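You operate a simulated robot arm through the tools that you are given. There is no shell and no other tool. Be economical: measure what you need, move in short steps, check, and stop when the job is done.

You are at the controls of a simulated robot arm. One attempt, no reset.

Task
Zero the metre counter and crank 3 metres of yarn onto the reel.
Fine: the green lever frees the crank; lock it again after. Where these are worked on the way, their far stop is far enough and under half their travel is too little: green lever.

It is judged by the outcome, as a careful person would: the job done as asked, and still so three seconds after it is handed in. It fails if anything else is knocked over, pushed out of place, dropped, spilled or broken.

Robot
A 7-joint arm with a two-finger parallel gripper, fixed in place. Base frame: the origin is at the foot of the arm, x ahead of it, y to its left, z up. Units: m, degrees, N and s.
Its first joint turns from -166.0 to 166.0 degrees. Payload 4.4 kg.
The tool frame sits at the grasp point between the pads (the TCP): z along the fingers, y along the line on which they close. The tips reach 0.023 m beyond it. Largest opening 0.094 m; finger width 0.038, thickness 0.01; the body of the gripper, 0.054 by 0.096 m, starts 0.039 m behind the TCP.
Orientation is that of the tool frame in the base frame, as a unit quaternion [w, x, y, z]. With the fingers straight down and closing along the base's y, the tool's x points along the base's -x, its y along +y and its z along -z.

Tools
- The arm moves only by the tool apply_moves. Its argument "motion" is a list of rows, each an object of numbers (a shift or turn left out is 0, a gripper value left out holds the last): "dx", "dy", "dz": the shift along the tool's x, y, z in m; "ax", "ay", "az": the turn, a rotation vector about the tool's x, y, z in degrees. In form: [{"dx": .., "dy": .., "dz": .., "ax": .., "ay": .., "az": ..}, ...]. A call has 1 to 20 rows; each row is the pose to reach, as a shift and turn from the pose commanded when the call began, along the tool's axes at that moment. "claw" is the finger opening in m, from 0 to 0.094, set as the call begins (left out, the last holds). Each row takes 0.2 s and may step no farther than 0.05 m and 8.6 degrees from the row before; otherwise, or with a gripper value out of range, the whole call is refused. Where a pose cannot be reached the arm comes as near as it can. A force on the tool above 70 N (or 10 N above the force at the start of the call, whichever is more), or a blocked arm, ends the call early, and 0.2 s more pass. The fingers move at their own pace (about 0.072 m/s each) and stop on an object; they squeeze with about 29 N. The grip force told is the motor's: it shows also when the fingers shut on nothing. Time passes only in rows, and 0.2 s behind the last, so rows that repeat a pose let the fingers close. It gives the time, the measured TCP pose, the force on the tool (base axes), the opening and the grip force at its end, in the units of the frame above (readings bear some noise), with the torque about the TCP (base axes, N m) and any sound that the robot's microphone picked up.
- Cameras (640 x 400 px; columns grow to the right, rows downward): "scene" is fixed at [0.0488, -0.6499, 1.5428]; the picture's right is [0.90, -0.44, 0.00], its down [-0.06, -0.11, -0.99] and it looks along [0.44, 0.89, -0.13] (base axes); focal length 370 px, centre (320, 200). "wrist" rides on the gripper at [0.086, 0.016, -0.074] in the tool frame; the picture's right is [-0.18, 0.98, 0.00], its down [-0.58, -0.11, -0.81] and it looks along [-0.79, -0.15, 0.59] (tool axes); focal length 243 px, centre (320, 200). There is no depth. A picture from a camera that has moved, and an enlarged one, comes with that camera's place and axes in the base frame and with its lens.
- snapshot(camera): a new picture of that camera. It takes no simulated time.
- enlarge(camera, box): a new picture of the part [left, top, right, bottom] of that camera's present view, enlarged. It takes no simulated time.
- hand_in(): hands the job in; it is judged then, once.

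Work in short steps. Places have to be worked out from the pictures, the camera data and where the tool is seen: move nearer, look again, correct. Check each grasp and each placing, and mend what went wrong. You have 120 turns and 84 pictures in all, those below and enlarged ones among them. Open the gripper and draw the arm clear of the work before you hand the job in, unless the task says otherwise; then end with one line.

The tools are called after ">>>" as a command line: name --argument value ..., lists and objects as JSON in quotes. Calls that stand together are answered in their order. apply_moves: Moves the arm, as the interface text tells. Its arguments: {"type":"object","properties":{"motion":{"type":"array","items":{"type":"object","properties":{"dx":{"type":"number"},"dy":{"type":"number"},"dz":{"type":"number"},"ax":{"type":"number"},"ay":{"type":"number"},"az":{"type":"number"}}}},"claw":{"type":"number"}},"required":["motion"]} The other tools are called the same way: snapshot (camera) takes a picture; enlarge (camera, box) takes an enlarged picture of a part of a camera's view; hand_in () hands the job in.

At the start:

```text
clock: 0.0
eef_pos: [0.5161, 0.4156, 1.3879]
orientation: [0.0, -0.001, 1.0, 0.0]
ft_force: [0.6, -0.5, 0.3]
torque: [0.05, 0.0, 0.01]
gripper_width: 0.0941
gripper_force: 0.2
```

scene: 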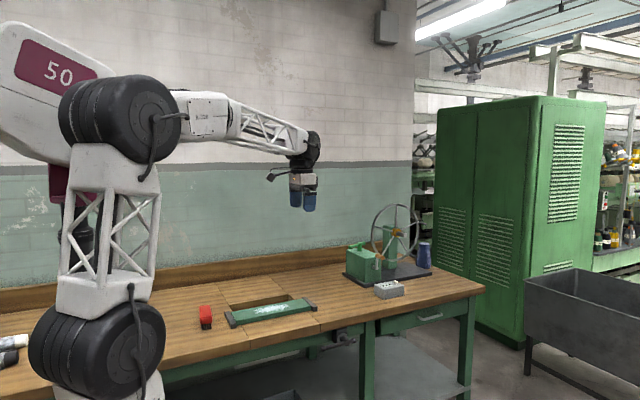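
wrist: 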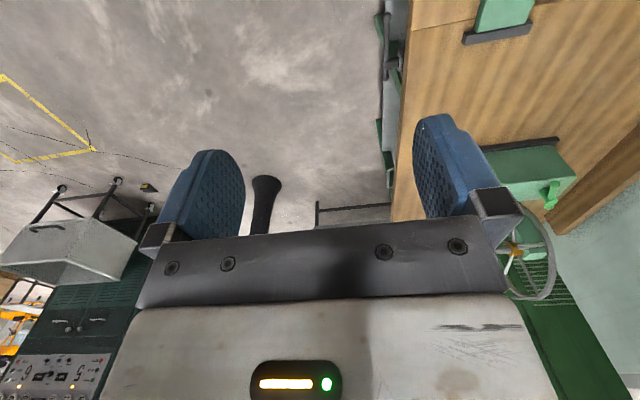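

I start by enlarging the scene around the reel device.

>>> enlarge --camera "scene" --box '[330, 195, 450, 305]'

>>> enlarge --camera "scene" --box '[180, 180, 500, 380]'

>>> enlarge --camera "wrist" --box '[460, 100, 640, 320]'

```text
3.64 times, centred on (390, 250) of scene
camera zoom: at [0.0488, -0.6499, 1.5428], right [0.9, -0.44, 0.0], down [-0.06, -0.11, -0.99], along [0.44, 0.89, -0.13], focal length 1346 px, centre (66, 18)
```

zoom: 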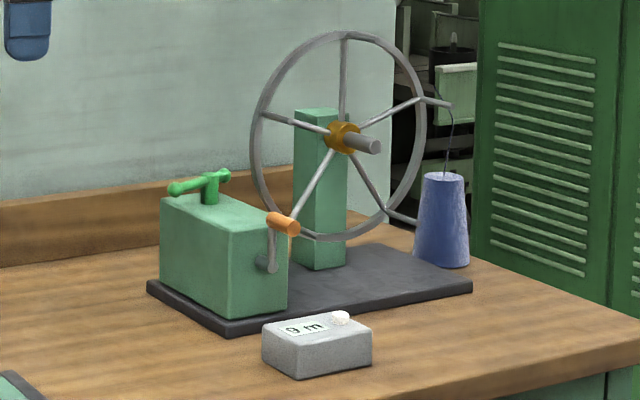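

```text
2.00 times, centred on (340, 280) of scene
camera zoom: at [0.0488, -0.6499, 1.5428], right [0.9, -0.44, 0.0], down [-0.06, -0.11, -0.99], along [0.44, 0.89, -0.13], focal length 740 px, centre (280, 40)
```

zoom: 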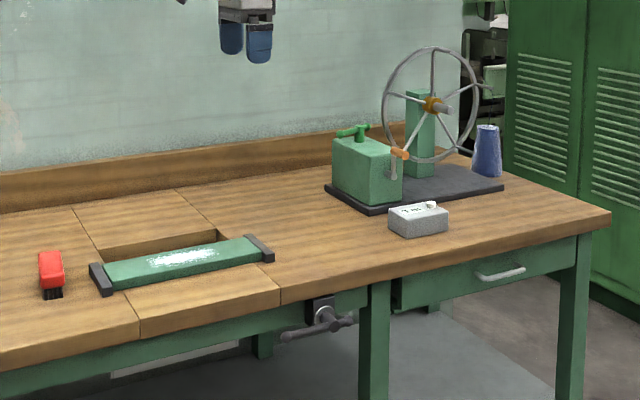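

```text
1.82 times, centred on (550, 210) of wrist
camera zoom: at [0.4298, 0.4316, 1.4627], right [0.18, 0.98, 0.0], down [0.58, -0.11, 0.81], along [0.79, -0.15, -0.59], focal length 441 px, centre (-98, 182)
```

zoom: 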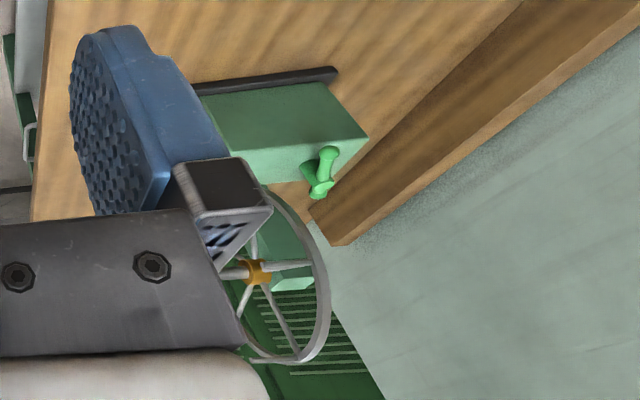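

Rough triangulation: lever near (1.06, 0.93, 1.07), hub (1.29, 0.93, 1.11), though the baseline is poor. I move outward and yaw the tool so the wrist camera looks at the device.

>>> apply_moves --motion '[{"dx": -0.02, "dy": 0.03, "dz": 0.0, "az": -7.5}, {"dx": -0.04, "dy": 0.06, "dz": 0.0, "az": -15}, {"dx": -0.06, "dy": 0.09, "dz": 0.0, "az": -22.5}, {"dx": -0.08, "dy": 0.12, "dz": 0.0, "az": -30}, {"dx": -0.08, "dy": 0.12, "dz": 0.0, "az": -30}]'

>>> snapshot --camera "wrist"

>>> snapshot --camera "scene"

```text
clock: 1.2
eef_pos: [0.5949, 0.5348, 1.3869]
orientation: [0.0, -0.259, 0.966, 0.0]
ft_force: [-0.8, -0.1, 0.5]
torque: [0.0, 0.01, 0.0]
gripper_width: 0.094
gripper_force: 0.0
```

```text
78 pictures are left
camera wrist: at [0.5138, 0.5051, 1.4625], right [-0.33, 0.94, 0.0], down [0.56, 0.2, 0.81], along [0.76, 0.27, -0.59], focal length 243 px, centre (320, 200)
```

wrist: 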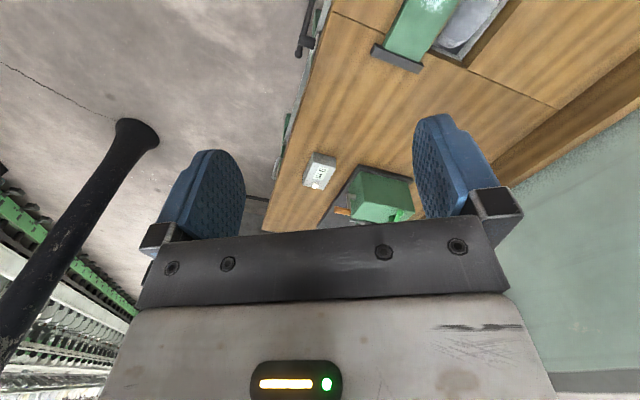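

```text
77 pictures are left
```

scene: 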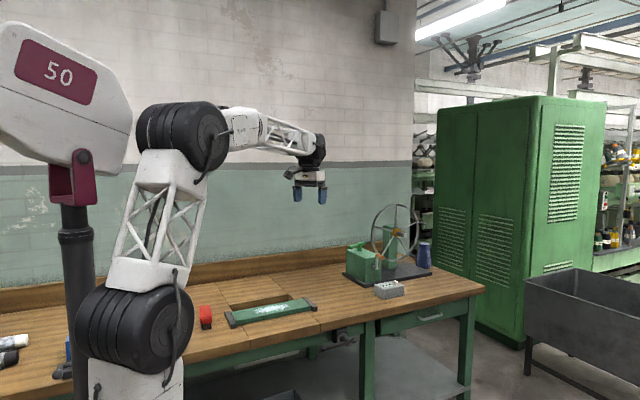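

Counter box sits near (1.084, 0.707, 0.90), consistent in both views. I move closer to test reach and get a better view.

>>> apply_moves --motion '[{"dx": -0.036, "dy": -0.01, "dz": 0.026}, {"dx": -0.072, "dy": -0.02, "dz": 0.053}, {"dx": -0.108, "dy": -0.03, "dz": 0.08}, {"dx": -0.144, "dy": -0.04, "dz": 0.107}, {"dx": -0.18, "dy": -0.05, "dz": 0.134}, {"dx": -0.216, "dy": -0.06, "dz": 0.16}, {"dx": -0.253, "dy": -0.071, "dz": 0.187}, {"dx": -0.253, "dy": -0.071, "dz": 0.187}]'

>>> snapshot --camera "wrist"

>>> snapshot --camera "scene"

```text
clock: 3.0
eef_pos: [0.8496, 0.5989, 1.1994]
orientation: [-0.001, -0.258, 0.966, 0.0]
ft_force: [-0.4, 0.1, 0.4]
torque: [-0.03, -0.03, -0.03]
gripper_width: 0.094
gripper_force: 0.0
```

```text
76 pictures are left
camera wrist: at [0.768, 0.5703, 1.2748], right [-0.33, 0.94, 0.0], down [0.56, 0.2, 0.81], along [0.76, 0.27, -0.59], focal length 243 px, centre (320, 200)
```

wrist: 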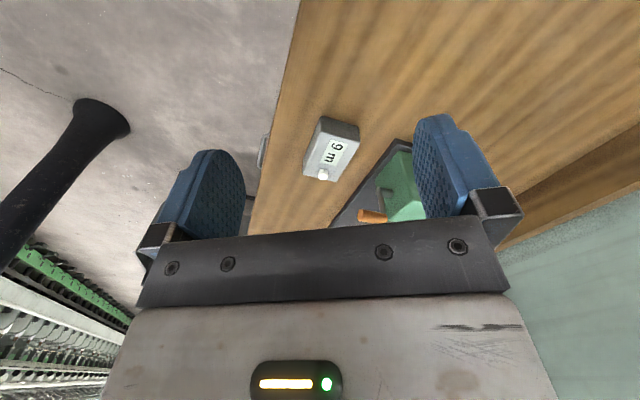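

```text
75 pictures are left
```

scene: 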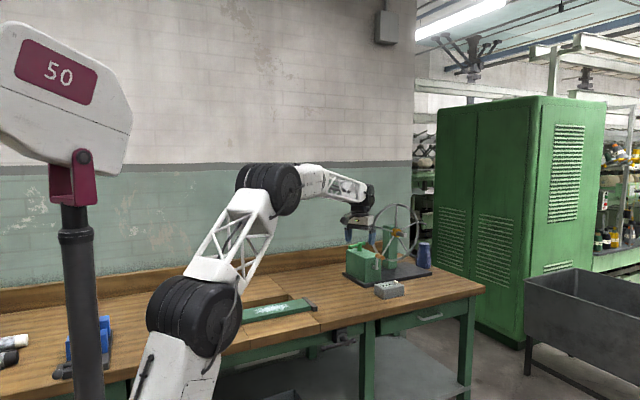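

Reach is fine. Look closely at the counter, its white button, and the crank.

>>> enlarge --camera "wrist" --box '[260, 100, 440, 240]'

>>> enlarge --camera "scene" --box '[330, 195, 450, 305]'

```text
2.86 times, centred on (350, 170) of wrist
camera zoom: at [0.768, 0.5703, 1.2748], right [-0.33, 0.94, 0.0], down [0.56, 0.2, 0.81], along [0.76, 0.27, -0.59], focal length 693 px, centre (234, 286)
```

zoom: 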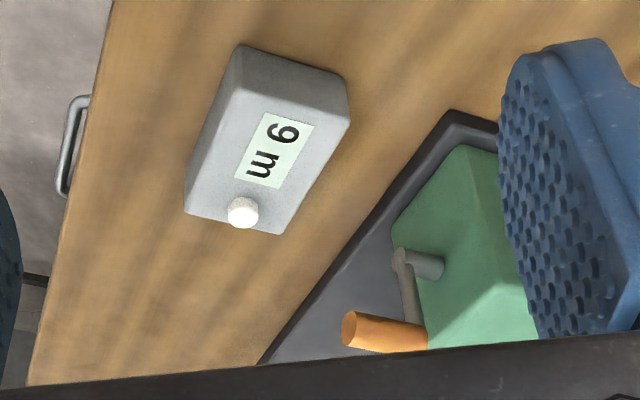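

```text
3.64 times, centred on (390, 250) of scene
camera zoom: at [0.0488, -0.6499, 1.5428], right [0.9, -0.44, 0.0], down [-0.06, -0.11, -0.99], along [0.44, 0.89, -0.13], focal length 1346 px, centre (66, 18)
```

zoom: 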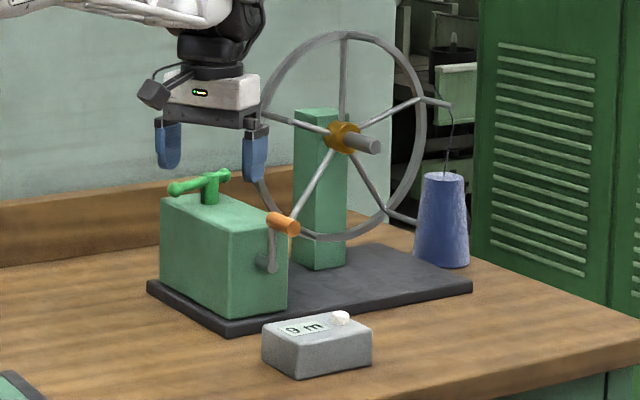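

Estimates: button ≈ (1.107, 0.697, 0.945); crank handle front end ≈ (1.06, 0.744, 1.057), parallel to y; crank axle ≈ (1.055, 0.78, 1.0). I close the fingers, yaw so the camera looks along +y, and hover in front of and above the counter.

>>> apply_moves --claw 0.0 --motion '[{"dx": -0.031, "dy": -0.009, "dz": 0.012, "az": -7.5}, {"dx": -0.062, "dy": -0.018, "dz": 0.025, "az": -15}, {"dx": -0.093, "dy": -0.027, "dz": 0.037, "az": -22.5}, {"dx": -0.124, "dy": -0.036, "dz": 0.05, "az": -30}, {"dx": -0.155, "dy": -0.045, "dz": 0.062, "az": -37.5}, {"dx": -0.186, "dy": -0.054, "dz": 0.075, "az": -45}, {"dx": -0.216, "dy": -0.063, "dz": 0.087, "az": -52.5}, {"dx": -0.247, "dy": -0.072, "dz": 0.1, "az": -60}, {"dx": -0.247, "dy": -0.072, "dz": 0.1, "az": -60}]'

>>> snapshot --camera "wrist"

>>> enlarge --camera "scene" --box '[330, 195, 450, 305]'

```text
clock: 5.0
eef_pos: [1.0926, 0.6536, 1.106]
orientation: [-0.003, 0.708, -0.706, 0.0]
ft_force: [-0.4, -0.5, 1.1]
torque: [0.0, 0.0, 0.02]
gripper_width: 0.0001
gripper_force: 29.0
out of reach, approached as far as the arm can: row 8, 9
```

```text
72 pictures are left
camera wrist: at [1.0763, 0.567, 1.1801], right [-0.98, 0.18, -0.01], down [0.1, 0.58, 0.81], along [0.15, 0.79, -0.59], focal length 243 px, centre (320, 200)
```

wrist: 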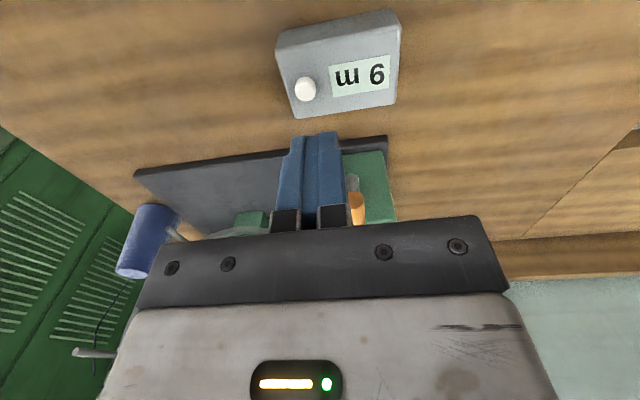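

```text
3.64 times, centred on (390, 250) of scene
camera zoom: at [0.0488, -0.6499, 1.5428], right [0.9, -0.44, 0.0], down [-0.06, -0.11, -0.99], along [0.44, 0.89, -0.13], focal length 1346 px, centre (66, 18)
```

zoom: 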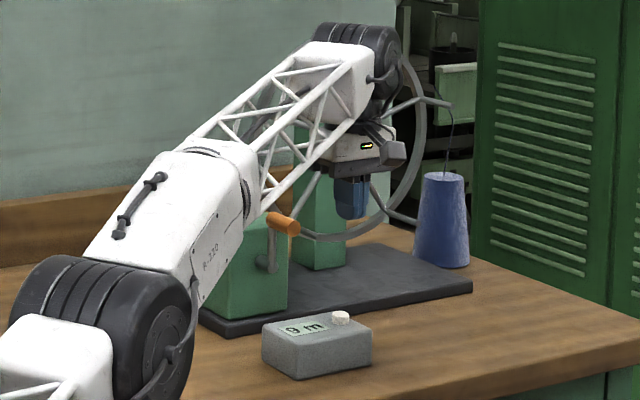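

Tool-down is at its reach limit here, so I tilt the tool outward (~40°) in place, to press the button on a slant. Refined button: ≈ (1.112, 0.695, 0.94).

>>> apply_moves --motion '[{"ax": 6, "ay": -5.28}, {"ax": 12, "ay": -10.56}, {"ax": 18, "ay": -15.84}, {"ax": 24, "ay": -21.1}, {"ax": 30, "ay": -26.4}, {"ax": 30, "ay": -26.4}]'

>>> snapshot --camera "wrist"

>>> enlarge --camera "scene" --box '[330, 195, 450, 305]'

```text
clock: 6.4
eef_pos: [1.094, 0.6548, 1.0971]
orientation: [0.341, -0.664, 0.665, -0.022]
ft_force: [0.4, -0.2, -0.7]
torque: [0.0, -0.01, 0.0]
gripper_width: 0.0
gripper_force: 29.2
```

```text
70 pictures are left
camera wrist: at [1.0545, 0.5481, 1.1107], right [-0.87, 0.28, -0.4], down [-0.36, 0.17, 0.92], along [0.32, 0.95, -0.04], focal length 243 px, centre (320, 200)
```

wrist: 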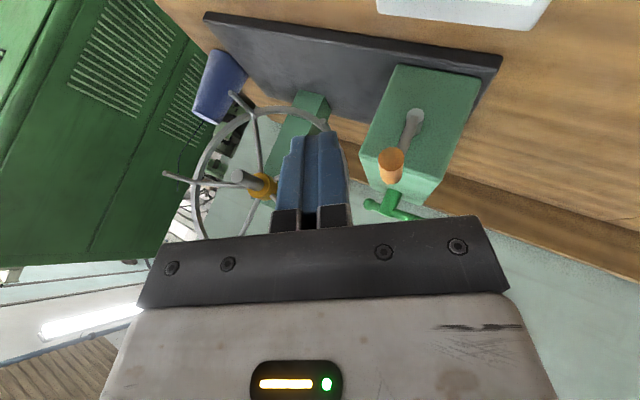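

```text
3.64 times, centred on (390, 250) of scene
camera zoom: at [0.0488, -0.6499, 1.5428], right [0.9, -0.44, 0.0], down [-0.06, -0.11, -0.99], along [0.44, 0.89, -0.13], focal length 1346 px, centre (66, 18)
```

zoom: 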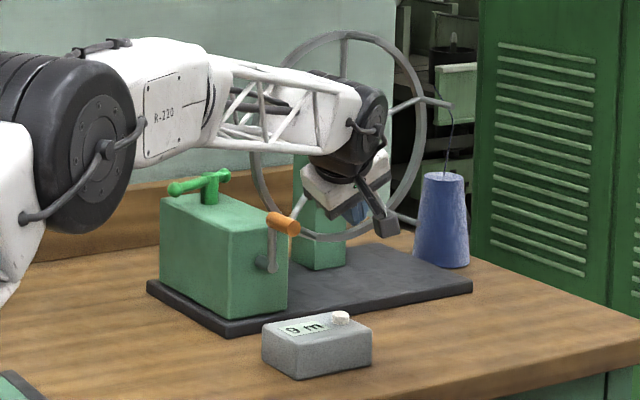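

Refined from wrist views: button ≈ (1.1175, 0.699, 0.934), handle front end ≈ (1.079, 0.753, 1.051), axle ≈ (1.080, 0.80, 0.984). I approach to ~3 cm above the button.

>>> apply_moves --motion '[{"dx": 0, "dy": 0.012, "dz": 0.035}, {"dx": -0.001, "dy": 0.024, "dz": 0.07}, {"dx": -0.0016, "dy": 0.0362, "dz": 0.1047}, {"dx": -0.0016, "dy": 0.0362, "dz": 0.1047}]'

>>> snapshot --camera "wrist"

>>> enlarge --camera "scene" --box '[350, 225, 430, 305]'

```text
clock: 7.4
eef_pos: [1.1114, 0.7054, 0.9996]
orientation: [0.341, -0.664, 0.665, -0.022]
ft_force: [-0.6, 0.6, -0.4]
torque: [0.05, 0.01, -0.01]
gripper_width: 0.0001
gripper_force: 29.0
```

```text
68 pictures are left
camera wrist: at [1.0727, 0.5982, 1.0134], right [-0.87, 0.28, -0.4], down [-0.36, 0.17, 0.92], along [0.32, 0.95, -0.05], focal length 243 px, centre (320, 200)
```

wrist: 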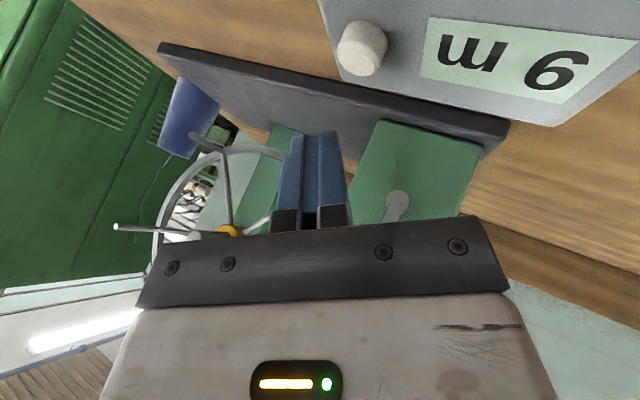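

```text
5.00 times, centred on (390, 265) of scene
camera zoom: at [0.0488, -0.6499, 1.5428], right [0.9, -0.44, 0.0], down [-0.06, -0.11, -0.99], along [0.44, 0.89, -0.13], focal length 1851 px, centre (-30, -125)
```

zoom: 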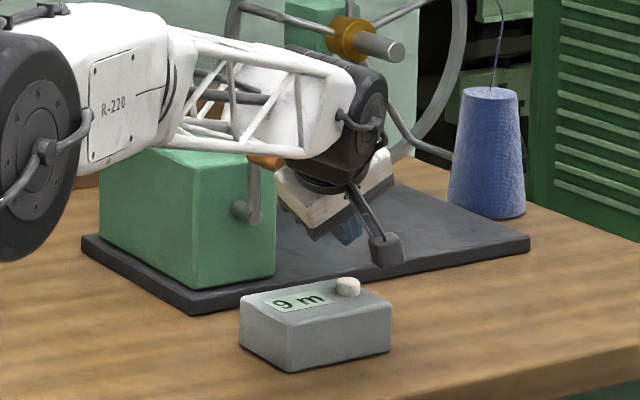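

The tip is directly over the button (recheck gives (1.119, 0.700)). I descend vertically in small steps and watch the force.

>>> apply_moves --motion '[{"dx": 0.0085, "dy": 0.0096, "dz": 0.0153}, {"dx": 0.0127, "dy": 0.0145, "dz": 0.023}, {"dx": 0.0144, "dy": 0.0164, "dz": 0.026}]'

>>> enlarge --camera "wrist" --box '[240, 0, 640, 250]'

```text
clock: 8.2
eef_pos: [1.1125, 0.706, 0.9668]
orientation: [0.341, -0.664, 0.665, -0.023]
ft_force: [0.2, 0.0, 0.8]
torque: [-0.05, -0.01, 0.04]
gripper_width: 0.0001
gripper_force: 28.5
```

```text
1.60 times, centred on (440, 125) of wrist
camera zoom: at [1.0726, 0.5992, 0.9812], right [-0.87, 0.28, -0.4], down [-0.36, 0.17, 0.92], along [0.32, 0.95, -0.05], focal length 388 px, centre (128, 320)
```

zoom: 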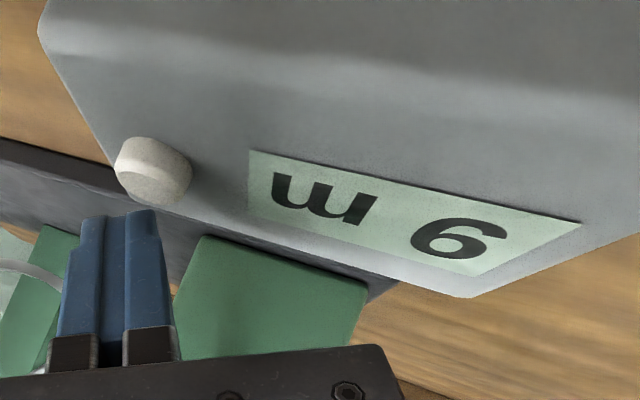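

Tip should be just touching the button now. Continuing down a few mm.

>>> apply_moves --motion '[{"dx": 0.0021, "dy": 0.0024, "dz": 0.0038}, {"dx": 0.0034, "dy": 0.0039, "dz": 0.0061}]'

>>> enlarge --camera "wrist" --box '[240, 0, 640, 250]'

```text
clock: 8.8
eef_pos: [1.1105, 0.7065, 0.9624]
orientation: [0.343, -0.664, 0.664, -0.022]
ft_force: [0.7, 2.2, 12.7]
torque: [-0.01, -0.07, 0.0]
gripper_width: 0.0
gripper_force: 28.8
heard: click
```

```text
1.60 times, centred on (440, 125) of wrist
camera zoom: at [1.0719, 0.5985, 0.9751], right [-0.87, 0.28, -0.4], down [-0.36, 0.17, 0.92], along [0.32, 0.95, -0.04], focal length 388 px, centre (128, 320)
```

zoom: 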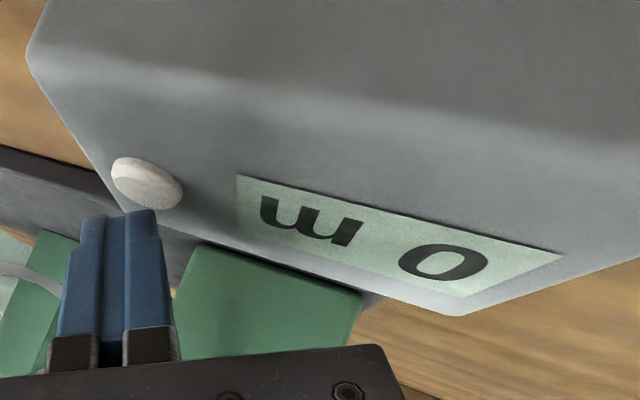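

Counter reads 0 m. I back off up and away, to look at the green lever.

>>> apply_moves --motion '[{"dx": -0.0085, "dy": -0.0096, "dz": -0.0153}, {"dx": -0.017, "dy": -0.0193, "dz": -0.0306}, {"dx": -0.026, "dy": -0.03, "dz": -0.07}, {"dx": -0.035, "dy": -0.04, "dz": -0.115}, {"dx": -0.045, "dy": -0.05, "dz": -0.16}, {"dx": -0.0553, "dy": -0.0598, "dz": -0.205}, {"dx": -0.0553, "dy": -0.0598, "dz": -0.2187}]'

>>> snapshot --camera "wrist"

>>> enlarge --camera "scene" --box '[340, 220, 420, 305]'

```text
clock: 10.4
eef_pos: [1.0542, 0.6566, 1.1792]
orientation: [0.342, -0.663, 0.665, -0.023]
ft_force: [0.2, 0.2, -0.3]
torque: [0.03, 0.01, 0.0]
gripper_width: 0.0
gripper_force: 29.1
```

```text
64 pictures are left
camera wrist: at [1.0144, 0.5494, 1.1927], right [-0.87, 0.28, -0.4], down [-0.36, 0.17, 0.92], along [0.32, 0.95, -0.05], focal length 243 px, centre (320, 200)
```

wrist: 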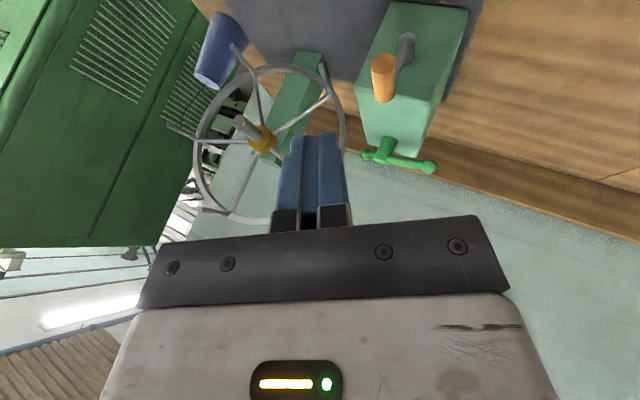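

```text
4.71 times, centred on (380, 262) of scene
camera zoom: at [0.0488, -0.6499, 1.5428], right [0.9, -0.44, 0.0], down [-0.06, -0.11, -0.99], along [0.44, 0.89, -0.13], focal length 1742 px, centre (38, -94)
```

zoom: 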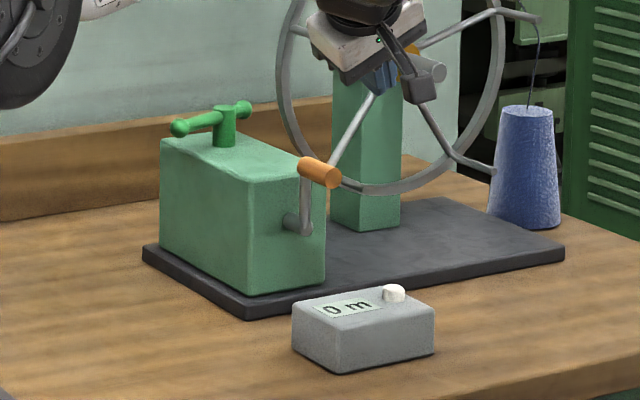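

Zoom on the lever in the wrist view.

>>> enlarge --camera "wrist" --box '[330, 0, 490, 190]'

>>> enlarge --camera "scene" --box '[340, 235, 400, 275]'

```text
2.11 times, centred on (410, 95) of wrist
camera zoom: at [1.0144, 0.5494, 1.1927], right [-0.87, 0.28, -0.4], down [-0.36, 0.17, 0.92], along [0.32, 0.95, -0.05], focal length 511 px, centre (130, 421)
```

zoom: 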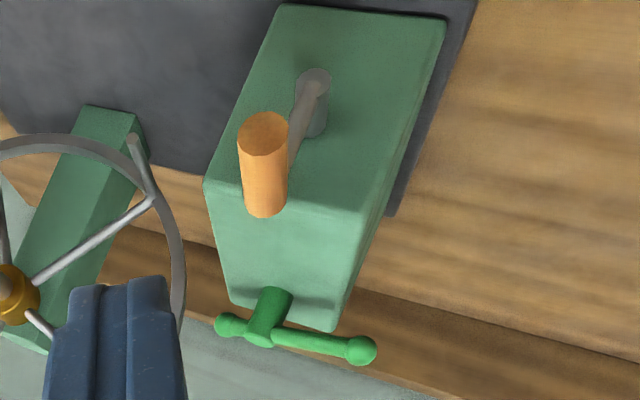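

```text
10.00 times, centred on (370, 255) of scene
camera zoom: at [0.0488, -0.6499, 1.5428], right [0.9, -0.44, 0.0], down [-0.06, -0.11, -0.99], along [0.44, 0.89, -0.13], focal length 3702 px, centre (-180, -350)
```

zoom: 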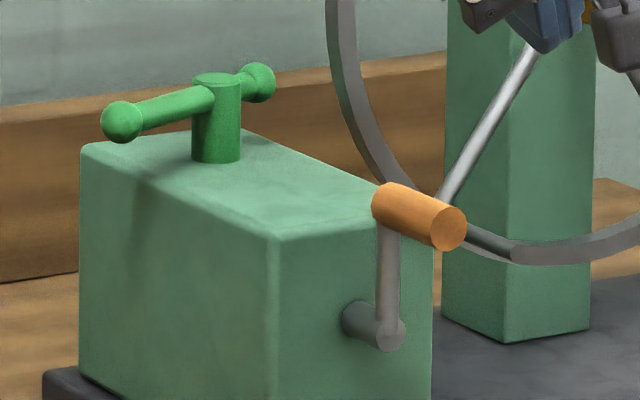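

Lever: T-bar on a vertical post at ≈ (1.077, 0.945), knob at ≈ (1.008, 0.94, 1.062) pointing to −x; gearbox top ≈ 1.036. I reorient (closing axis horizontal) to a pre-grasp behind the knob and open the claw to 5 cm.

>>> apply_moves --claw 0.05 --motion '[{"dx": -0.032, "dy": 0.018, "dz": 0.0, "ax": 0.4, "ay": 0.5, "az": 7.7}, {"dx": -0.064, "dy": 0.035, "dz": 0.01, "ax": 0.8, "ay": 1.1, "az": 15.3}, {"dx": -0.096, "dy": 0.053, "dz": 0.025, "ax": 1.2, "ay": 1.6, "az": 23}, {"dx": -0.128, "dy": 0.071, "dz": 0.04, "ax": 1.6, "ay": 2.2, "az": 30.7}, {"dx": -0.16, "dy": 0.089, "dz": 0.055, "ax": 2.0, "ay": 2.7, "az": 38.4}, {"dx": -0.191, "dy": 0.106, "dz": 0.07, "ax": 2.4, "ay": 3.3, "az": 46}, {"dx": -0.223, "dy": 0.124, "dz": 0.0873, "ax": 2.8, "ay": 3.8, "az": 53.7}, {"dx": -0.223, "dy": 0.124, "dz": 0.0873, "ax": 2.8, "ay": 3.8, "az": 53.7}]'

>>> snapshot --camera "wrist"

>>> enlarge --camera "scene" --box '[330, 210, 430, 290]'

```text
clock: 12.2
eef_pos: [0.9608, 0.9041, 1.1477]
orientation: [0.308, -0.283, 0.903, 0.099]
ft_force: [-1.1, 0.5, 0.2]
torque: [-0.01, -0.04, 0.03]
gripper_width: 0.0499
gripper_force: 0.0
```

```text
60 pictures are left
camera wrist: at [0.8585, 0.8527, 1.1547], right [-0.44, 0.89, 0.11], down [0.04, -0.11, 0.99], along [0.9, 0.44, 0.02], focal length 243 px, centre (320, 200)
```

wrist: 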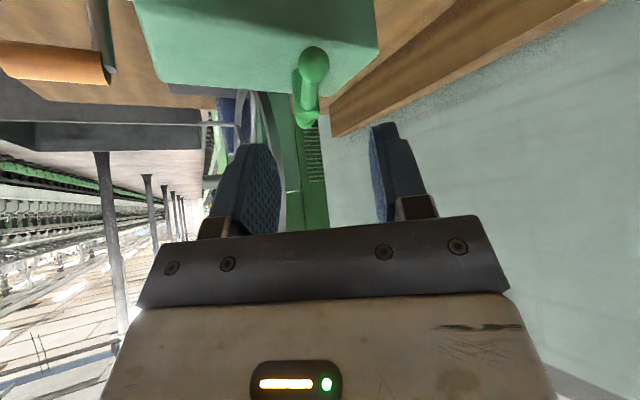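

```text
5.00 times, centred on (380, 250) of scene
camera zoom: at [0.0488, -0.6499, 1.5428], right [0.9, -0.44, 0.0], down [-0.06, -0.11, -0.99], along [0.44, 0.89, -0.13], focal length 1851 px, centre (20, -50)
```

zoom: 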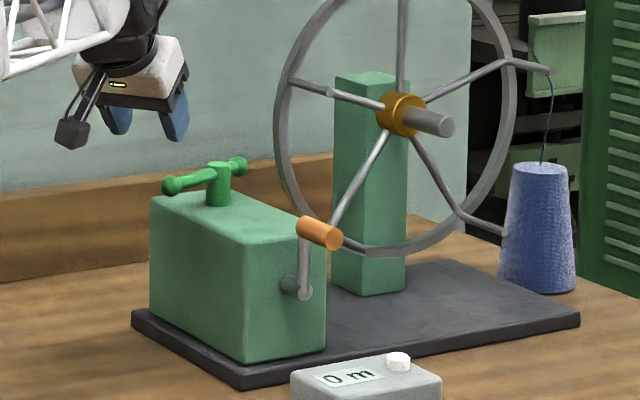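

Knob refined to (1.008, 0.934, 1.063). Straight advance 9 cm along the tool axis, then check.

>>> apply_moves --motion '[{"dy": -0.001, "dz": 0.03}, {"dy": -0.002, "dz": 0.06}, {"dy": -0.003, "dz": 0.09}, {"dy": -0.003, "dz": 0.09}]'

>>> snapshot --camera "wrist"

>>> enlarge --camera "scene" --box '[330, 210, 430, 290]'

```text
clock: 13.2
eef_pos: [1.0075, 0.9359, 1.0736]
orientation: [0.308, -0.284, 0.903, 0.097]
ft_force: [0.2, -0.2, -0.1]
torque: [0.01, 0.01, -0.01]
gripper_width: 0.0499
gripper_force: 0.1
```

```text
58 pictures are left
camera wrist: at [0.906, 0.8842, 1.0808], right [-0.44, 0.89, 0.11], down [0.04, -0.11, 0.99], along [0.9, 0.44, 0.02], focal length 243 px, centre (320, 200)
```

wrist: 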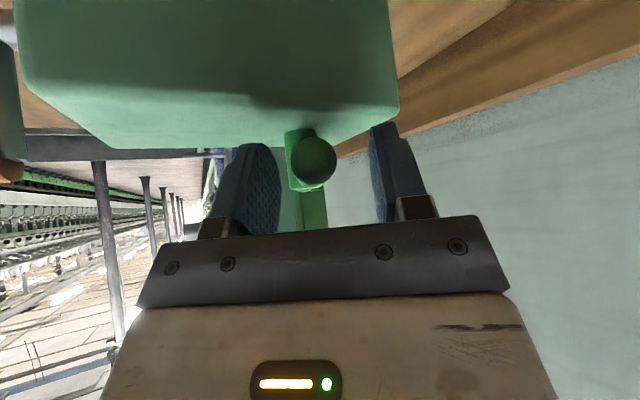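

```text
5.00 times, centred on (380, 250) of scene
camera zoom: at [0.0488, -0.6499, 1.5428], right [0.9, -0.44, 0.0], down [-0.06, -0.11, -0.99], along [0.44, 0.89, -0.13], focal length 1851 px, centre (20, -50)
```

zoom: 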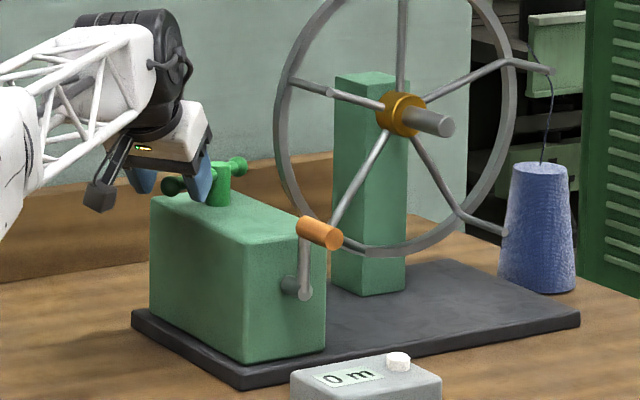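

The knob is between the pads. Closing.

>>> apply_moves --claw 0.0 --motion '[{"dz": 0}, {"dz": 0}, {"dz": 0}]'

>>> enlarge --camera "wrist" --box '[200, 80, 440, 240]'

```text
clock: 14.0
eef_pos: [1.0107, 0.9334, 1.0752]
orientation: [0.308, -0.283, 0.903, 0.097]
ft_force: [11.1, -38.5, 0.9]
torque: [-0.51, 0.55, -2.06]
gripper_width: 0.0258
gripper_force: 45.4
```

```text
2.50 times, centred on (320, 160) of wrist
camera zoom: at [0.9078, 0.8818, 1.082], right [-0.44, 0.89, 0.11], down [0.04, -0.11, 0.99], along [0.9, 0.44, 0.02], focal length 606 px, centre (320, 300)
```

zoom: 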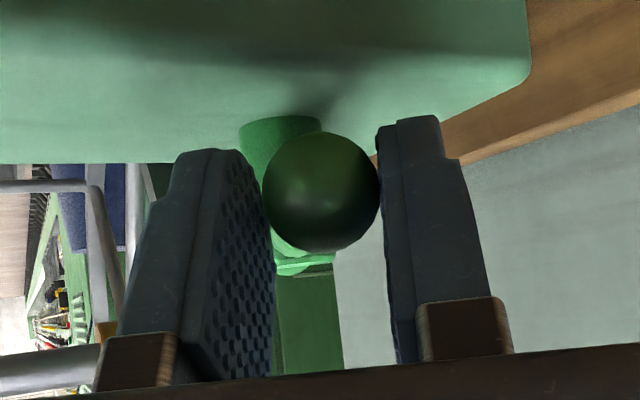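

Ball (≈2.5 cm) is gripped; the lever pushes back in −y, suggesting +y is its stop. I try moving the knob toward −y along its arc a little (10°).

>>> apply_moves --motion '[{"dx": 0.001, "dy": -0.005, "dz": -0.0007}, {"dx": 0.0019, "dy": -0.01, "dz": -0.0015}, {"dx": 0.0027, "dy": -0.0155, "dz": -0.0022}, {"dx": 0.0027, "dy": -0.0155, "dz": -0.0022}]'

>>> enlarge --camera "scene" --box '[340, 225, 400, 265]'

```text
clock: 15.0
eef_pos: [1.0135, 0.9243, 1.0762]
orientation: [0.308, -0.283, 0.903, 0.097]
ft_force: [-15.2, -1.0, 1.8]
torque: [0.21, -0.15, 0.37]
gripper_width: 0.0218
gripper_force: 45.7
```

```text
10.00 times, centred on (370, 245) of scene
camera zoom: at [0.0488, -0.6499, 1.5428], right [0.9, -0.44, 0.0], down [-0.06, -0.11, -0.99], along [0.44, 0.89, -0.13], focal length 3702 px, centre (-180, -250)
```

zoom: 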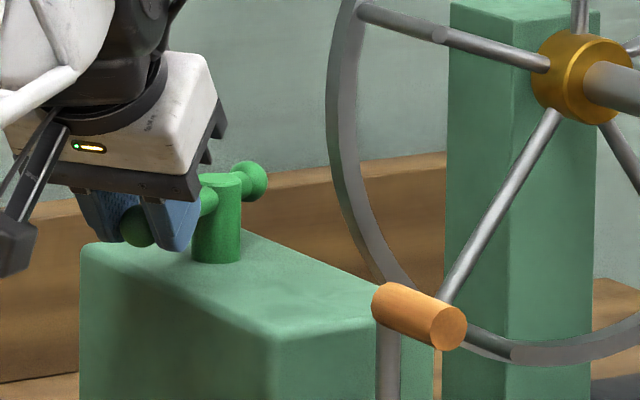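

The lever moves in −y with little force. I continue along the arc with the tool yawing with it, 30° more.

>>> apply_moves --motion '[{"dx": 0.0036, "dy": -0.0053, "dz": -0.0028, "ax": -3.06, "az": -3.96}, {"dx": 0.0041, "dy": -0.0116, "dz": -0.0032, "ax": -6.12, "az": -7.91}, {"dx": 0.004, "dy": -0.0179, "dz": -0.0032, "ax": -9.18, "az": -11.87}, {"dx": 0.0036, "dy": -0.0242, "dz": -0.0029, "ax": -12.24, "az": -15.8}, {"dx": 0.0028, "dy": -0.0304, "dz": -0.0023, "ax": -15.3, "az": -19.8}, {"dx": 0.0015, "dy": -0.0364, "dz": -0.0013, "ax": -18.4, "az": -23.7}, {"dx": 0.0015, "dy": -0.0364, "dz": -0.0013, "ax": -18.4, "az": -23.7}]'

>>> enlarge --camera "scene" --box '[340, 225, 400, 265]'

>>> enlarge --camera "wrist" --box '[200, 80, 440, 240]'

```text
clock: 16.6
eef_pos: [1.034, 0.8923, 1.0764]
orientation: [0.273, -0.507, 0.799, 0.175]
ft_force: [25.3, 22.4, -1.2]
torque: [0.92, -0.7, -0.64]
gripper_width: 0.0218
gripper_force: 45.2
```

```text
10.00 times, centred on (370, 245) of scene
camera zoom: at [0.0488, -0.6499, 1.5428], right [0.9, -0.44, 0.0], down [-0.06, -0.11, -0.99], along [0.44, 0.89, -0.13], focal length 3702 px, centre (-180, -250)
```

zoom: 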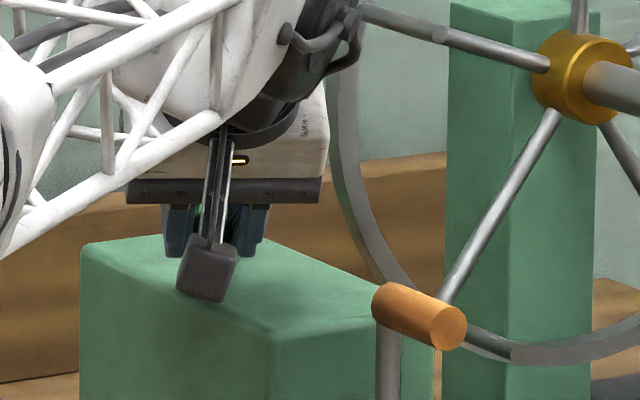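

```text
2.50 times, centred on (320, 160) of wrist
camera zoom: at [0.9709, 0.7955, 1.0824], right [-0.83, 0.55, 0.12], down [0.09, -0.08, 0.99], along [0.55, 0.83, 0.02], focal length 606 px, centre (320, 300)
```

zoom: 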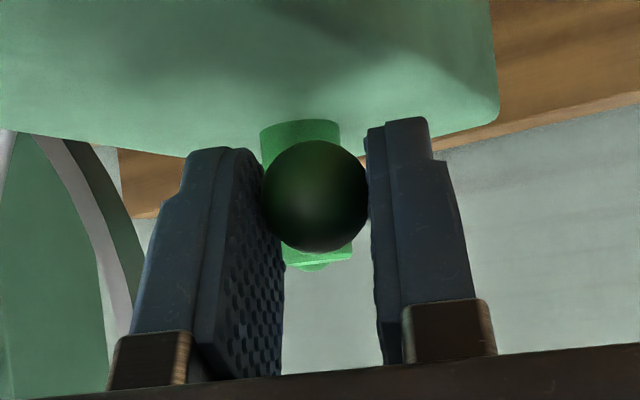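

Tracking well. Slightly too large a radius now; I continue to about 70° of rotation without more yaw (to keep the camera clear of the crank).

>>> apply_moves --motion '[{"dx": 0.002, "dy": -0.0057, "dz": -0.0014}, {"dx": 0.003, "dy": -0.0113, "dz": -0.0024}, {"dx": 0.003, "dy": -0.0173, "dz": -0.0024}, {"dx": 0.0025, "dy": -0.0233, "dz": -0.0021}, {"dx": 0.0016, "dy": -0.0292, "dz": -0.0014}, {"dx": 0.0005, "dy": -0.035, "dz": -0.0006}, {"dx": 0.0005, "dy": -0.035, "dz": -0.0006}]'

>>> enlarge --camera "wrist" --box '[160, 40, 480, 240]'

```text
clock: 18.2
eef_pos: [1.0628, 0.8748, 1.0761]
orientation: [0.272, -0.508, 0.798, 0.175]
ft_force: [-22.5, -4.4, -2.1]
torque: [-0.72, 0.42, 1.74]
gripper_width: 0.0228
gripper_force: 44.9
```

```text
2.00 times, centred on (320, 140) of wrist
camera zoom: at [1.0009, 0.7791, 1.0829], right [-0.83, 0.55, 0.11], down [0.09, -0.08, 0.99], along [0.55, 0.83, 0.02], focal length 485 px, centre (320, 320)
```

zoom: 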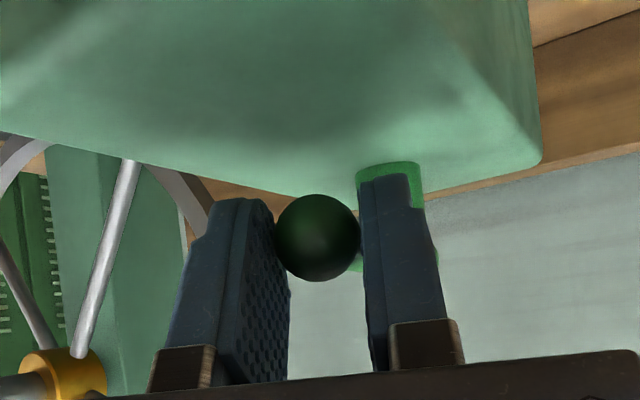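

The bar is probably pressing on a finger edge as the lever outran the tool yaw. I yaw 10° and continue another 10°.

>>> apply_moves --motion '[{"ax": -3.07, "az": -3.95}, {"ax": -6.14, "az": -7.9}, {"dx": -0.0017, "dy": -0.0057, "dz": 0.0012, "ax": -6.14, "az": -7.9}, {"dx": -0.0034, "dy": -0.0113, "dz": 0.0025, "ax": -6.14, "az": -7.9}, {"dx": -0.0034, "dy": -0.0113, "dz": 0.0025, "ax": -6.14, "az": -7.9}]'

>>> enlarge --camera "wrist" --box '[160, 40, 480, 240]'

>>> enlarge --camera "scene" --box '[340, 225, 400, 265]'

```text
clock: 19.4
eef_pos: [1.0645, 0.8709, 1.075]
orientation: [0.257, -0.575, 0.751, 0.198]
ft_force: [6.4, 37.4, 23.4]
torque: [0.72, -0.09, 0.03]
gripper_width: 0.0218
gripper_force: 44.9
out of reach, approached as far as the arm can: row 3, 4, 5
```

```text
2.00 times, centred on (320, 140) of wrist
camera zoom: at [1.0191, 0.7656, 1.0818], right [-0.91, 0.4, 0.11], down [0.1, -0.06, 0.99], along [0.4, 0.92, 0.02], focal length 485 px, centre (320, 320)
```

zoom: 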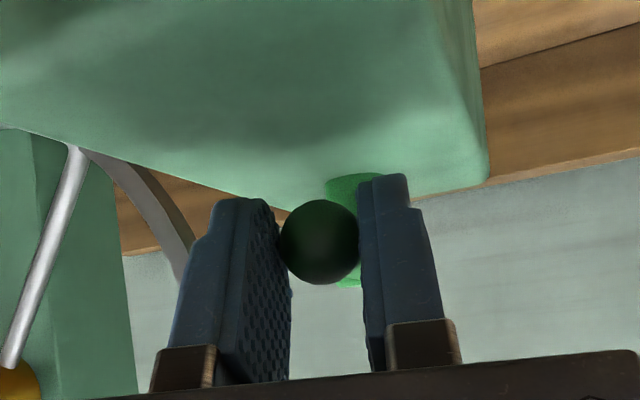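

```text
10.00 times, centred on (370, 245) of scene
camera zoom: at [0.0488, -0.6499, 1.5428], right [0.9, -0.44, 0.0], down [-0.06, -0.11, -0.99], along [0.44, 0.89, -0.13], focal length 3702 px, centre (-180, -250)
```

zoom: 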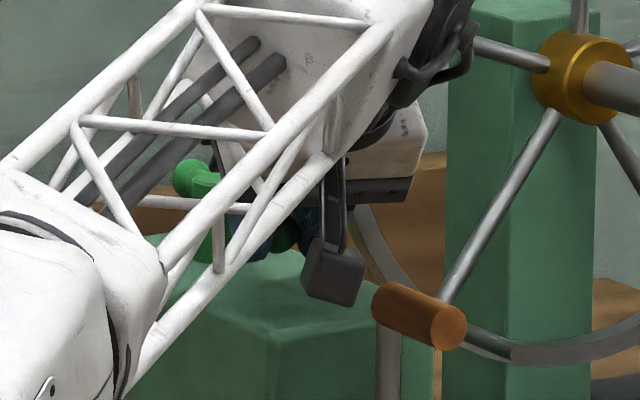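

The arm hit its reach limit with this yaw; lever has turned ~70°. I open, back out along the tool axis, and will push the knob on with the fingertips from the −x side using a more radial tool direction.

>>> apply_moves --claw 0.05 --motion '[{"dz": 0}, {"dz": 0}, {"dz": -0.03}, {"dz": -0.06}, {"dz": -0.1}, {"dz": -0.13}, {"dz": -0.13}]'

>>> enlarge --camera "scene" --box '[330, 205, 430, 285]'

>>> snapshot --camera "wrist"

```text
clock: 20.2
eef_pos: [1.0655, 0.8613, 1.0596]
orientation: [0.25, -0.574, 0.754, 0.199]
ft_force: [-1.1, -0.9, 4.1]
torque: [-0.04, -0.11, -0.04]
gripper_width: 0.0497
gripper_force: 0.0
stopped in row 3: the force on the tool passed its limit at 102 N (the readings are from after the stop); the commanded pose is now the measured one
```

```text
5.00 times, centred on (380, 245) of scene
camera zoom: at [0.0488, -0.6499, 1.5428], right [0.9, -0.44, 0.0], down [-0.06, -0.11, -0.99], along [0.44, 0.89, -0.13], focal length 1851 px, centre (20, -25)
```

zoom: 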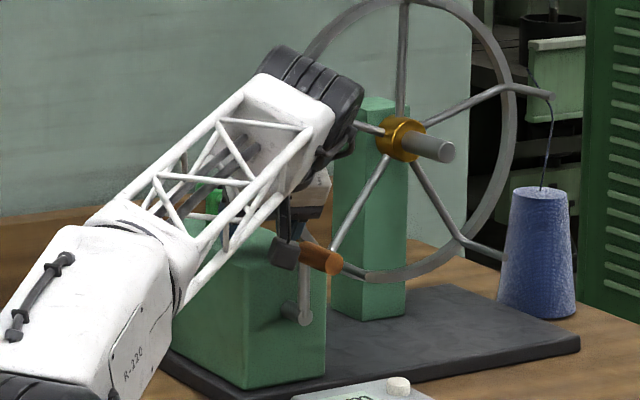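

```text
48 pictures are left
camera wrist: at [1.0206, 0.7555, 1.0676], right [-0.91, 0.4, 0.12], down [0.11, -0.06, 0.99], along [0.4, 0.92, 0.01], focal length 243 px, centre (320, 200)
```

wrist: 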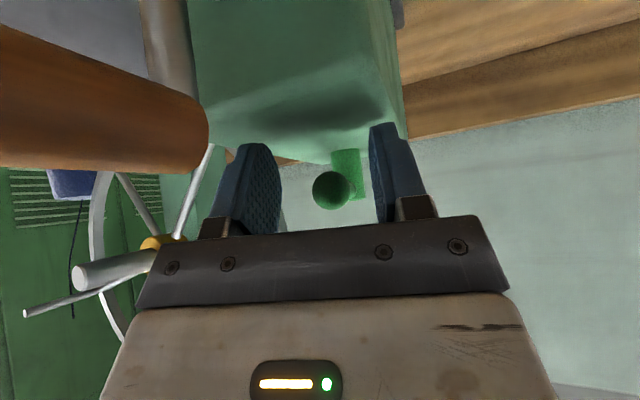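

Releasing the stressed arm made it drop slightly onto the box top. I lift straight up, then back toward −x.

>>> apply_moves --motion '[{"dx": -0.0121, "dy": 0.0003, "dz": -0.0159}, {"dx": -0.0242, "dy": 0.0006, "dz": -0.0318}, {"dx": -0.0402, "dy": 0.0106, "dz": -0.0572}, {"dx": -0.054, "dy": 0.0303, "dz": -0.0841}, {"dx": -0.054, "dy": 0.0303, "dz": -0.0841}]'

>>> enlarge --camera "scene" --box '[330, 205, 430, 285]'

>>> snapshot --camera "wrist"

```text
clock: 21.4
eef_pos: [1.0349, 0.8598, 1.1617]
orientation: [0.251, -0.575, 0.753, 0.199]
ft_force: [0.7, 0.2, 0.9]
torque: [-0.05, -0.02, -0.02]
gripper_width: 0.05
gripper_force: 0.0
```

```text
5.00 times, centred on (380, 245) of scene
camera zoom: at [0.0488, -0.6499, 1.5428], right [0.9, -0.44, 0.0], down [-0.06, -0.11, -0.99], along [0.44, 0.89, -0.13], focal length 1851 px, centre (20, -25)
```

zoom: 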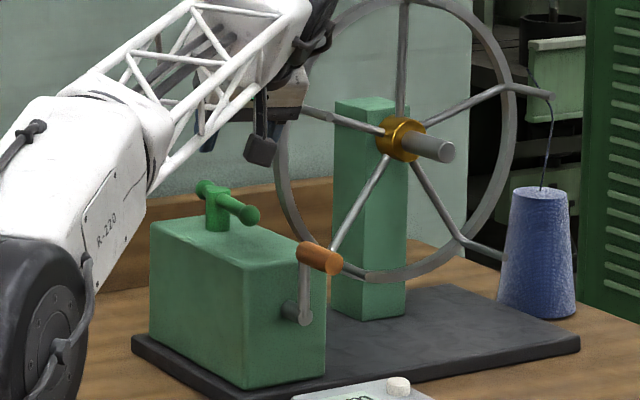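

```text
46 pictures are left
camera wrist: at [0.9906, 0.7531, 1.1691], right [-0.91, 0.4, 0.12], down [0.11, -0.06, 0.99], along [0.4, 0.92, 0.01], focal length 243 px, centre (320, 200)
```

wrist: 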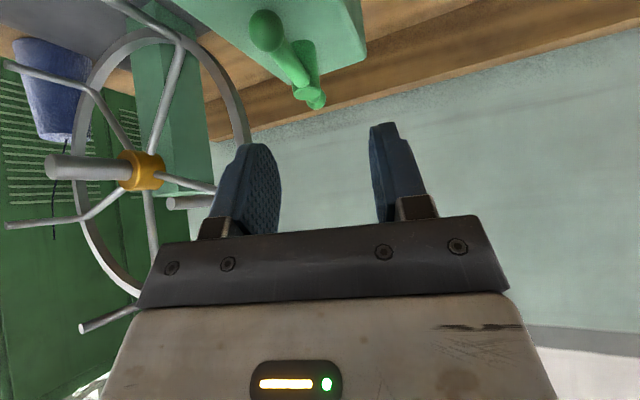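

Lever has been moved ~70°. I close the fingers, yaw back to the radial direction, and place the tip on the −x side of the knob above the box.

>>> apply_moves --claw 0.0 --motion '[{"dx": 0.0, "dy": 0.01, "dz": 0, "ax": 4.84, "ay": -0.1, "az": 6.36}, {"dx": 0.0, "dy": 0.02, "dz": 0.0, "ax": 9.68, "ay": -0.2, "az": 12.72}, {"dx": 0.005, "dy": 0.0347, "dz": 0.005, "ax": 14.5, "ay": -0.3, "az": 19.1}, {"dx": 0.013, "dy": 0.0347, "dz": 0.013, "ax": 19.36, "ay": -0.4, "az": 25.4}, {"dx": 0.022, "dy": 0.0347, "dz": 0.0217, "ax": 24.2, "ay": -0.5, "az": 31.8}, {"dx": 0.022, "dy": 0.0347, "dz": 0.0217, "ax": 24.2, "ay": -0.5, "az": 31.8}]'

>>> snapshot --camera "wrist"

```text
clock: 22.8
eef_pos: [0.9999, 0.8646, 1.1302]
orientation: [0.303, -0.283, 0.904, 0.102]
ft_force: [0.0, -0.5, 0.1]
torque: [0.06, -0.01, 0.01]
gripper_width: 0.0002
gripper_force: 28.9
```

```text
45 pictures are left
camera wrist: at [0.8986, 0.8133, 1.1371], right [-0.44, 0.89, 0.13], down [0.05, -0.12, 0.99], along [0.9, 0.44, 0.01], focal length 243 px, centre (320, 200)
```

wrist: 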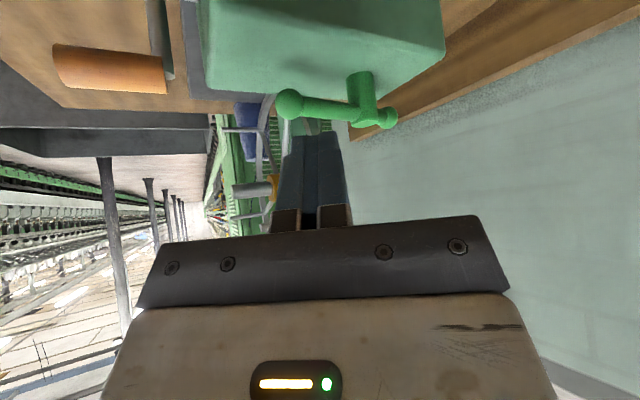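

Knob now at ≈ (1.075, 0.884), pivot (1.079, 0.955). I lower the tip beside it and push toward +x.

>>> apply_moves --motion '[{"dx": 0.0065, "dy": -0.0047, "dz": 0.0288}, {"dx": 0.0131, "dy": -0.0093, "dz": 0.0577}, {"dx": 0.0066, "dy": -0.015, "dz": 0.0626}, {"dx": 0.0, "dy": -0.0208, "dz": 0.0675}, {"dx": -0.0066, "dy": -0.0265, "dz": 0.0724}, {"dx": -0.0131, "dy": -0.0322, "dz": 0.0773}, {"dx": -0.0131, "dy": -0.0322, "dz": 0.0773}]'

>>> snapshot --camera "wrist"

```text
clock: 23.9
eef_pos: [1.0472, 0.8759, 1.0818]
orientation: [0.303, -0.283, 0.904, 0.103]
ft_force: [-9.7, 2.9, 8.9]
torque: [0.12, -0.1, 0.18]
gripper_width: 0.0
gripper_force: 29.4
stopped in row 5: the force on the tool passed its limit at 103 N (the readings are from after the stop); the commanded pose is now the measured one
```

```text
44 pictures are left
camera wrist: at [0.945, 0.8237, 1.0889], right [-0.44, 0.89, 0.13], down [0.05, -0.12, 0.99], along [0.89, 0.45, 0.01], focal length 243 px, centre (320, 200)
```

wrist: 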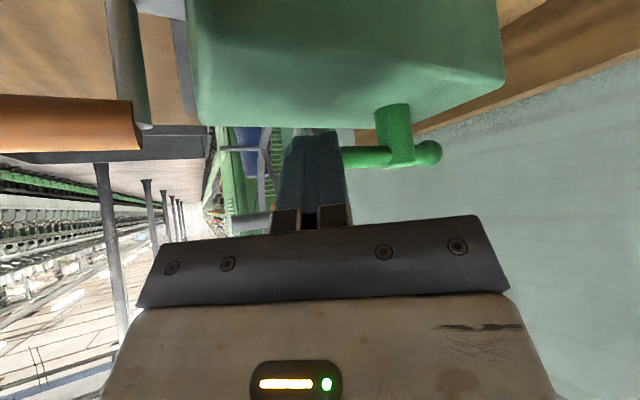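

Firm stop at 70° of travel – the lever is at its far stop (crank freed). I retract, and reorient above the crank handle with the pads parallel to the handle axis; claw open to 5 cm.

>>> apply_moves --claw 0.05 --motion '[{"dx": 0.0015, "dy": 0.0176, "dz": -0.0386}, {"dx": -0.0137, "dy": 0.0017, "dz": -0.0775, "ax": -1, "ay": 0.1, "az": -8.37}, {"dx": -0.0066, "dy": -0.0308, "dz": -0.1061, "ax": -2, "ay": 0.3, "az": -16.7}, {"dx": 0.0081, "dy": -0.0665, "dz": -0.1179, "ax": -3, "ay": 0.4, "az": -25.1}, {"dx": 0.0228, "dy": -0.1021, "dz": -0.1296, "ax": -4, "ay": 0.5, "az": -33.5}, {"dx": 0.037, "dy": -0.1333, "dz": -0.141, "ax": -5, "ay": 0.6, "az": -41.9}, {"dx": 0.037, "dy": -0.1333, "dz": -0.141, "ax": -6, "ay": 0.8, "az": -50.2}, {"dx": 0.037, "dy": -0.1333, "dz": -0.141, "ax": -7, "ay": 0.9, "az": -58.6}, {"dx": 0.037, "dy": -0.1333, "dz": -0.141, "ax": -7, "ay": 0.9, "az": -58.6}]'

>>> snapshot --camera "wrist"

>>> enlarge --camera "scene" --box '[330, 205, 430, 305]'

```text
clock: 25.9
eef_pos: [1.0314, 0.6965, 1.1658]
orientation: [-0.291, 0.707, -0.644, 0.008]
ft_force: [0.2, -0.8, 0.5]
torque: [-0.04, 0.01, -0.01]
gripper_width: 0.05
gripper_force: 0.0
```

```text
43 pictures are left
camera wrist: at [1.003, 0.5887, 1.1912], right [-0.92, 0.17, -0.35], down [-0.31, 0.21, 0.93], along [0.23, 0.96, -0.14], focal length 243 px, centre (320, 200)
```

wrist: 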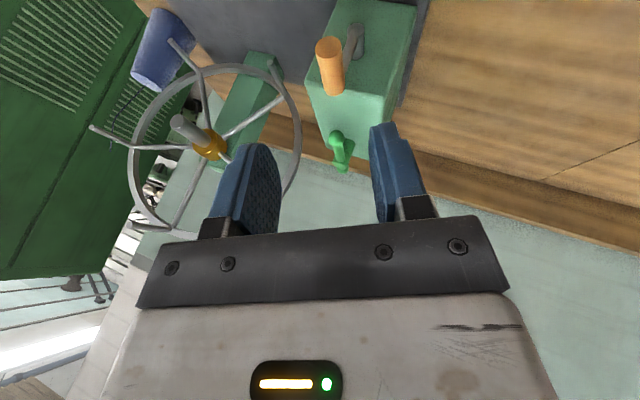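

```text
4.00 times, centred on (380, 255) of scene
camera zoom: at [0.0488, -0.6499, 1.5428], right [0.9, -0.44, 0.0], down [-0.06, -0.11, -0.99], along [0.44, 0.89, -0.13], focal length 1481 px, centre (80, -20)
```

zoom: 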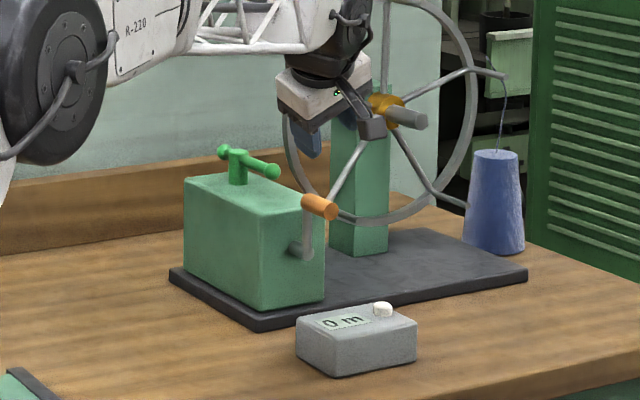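

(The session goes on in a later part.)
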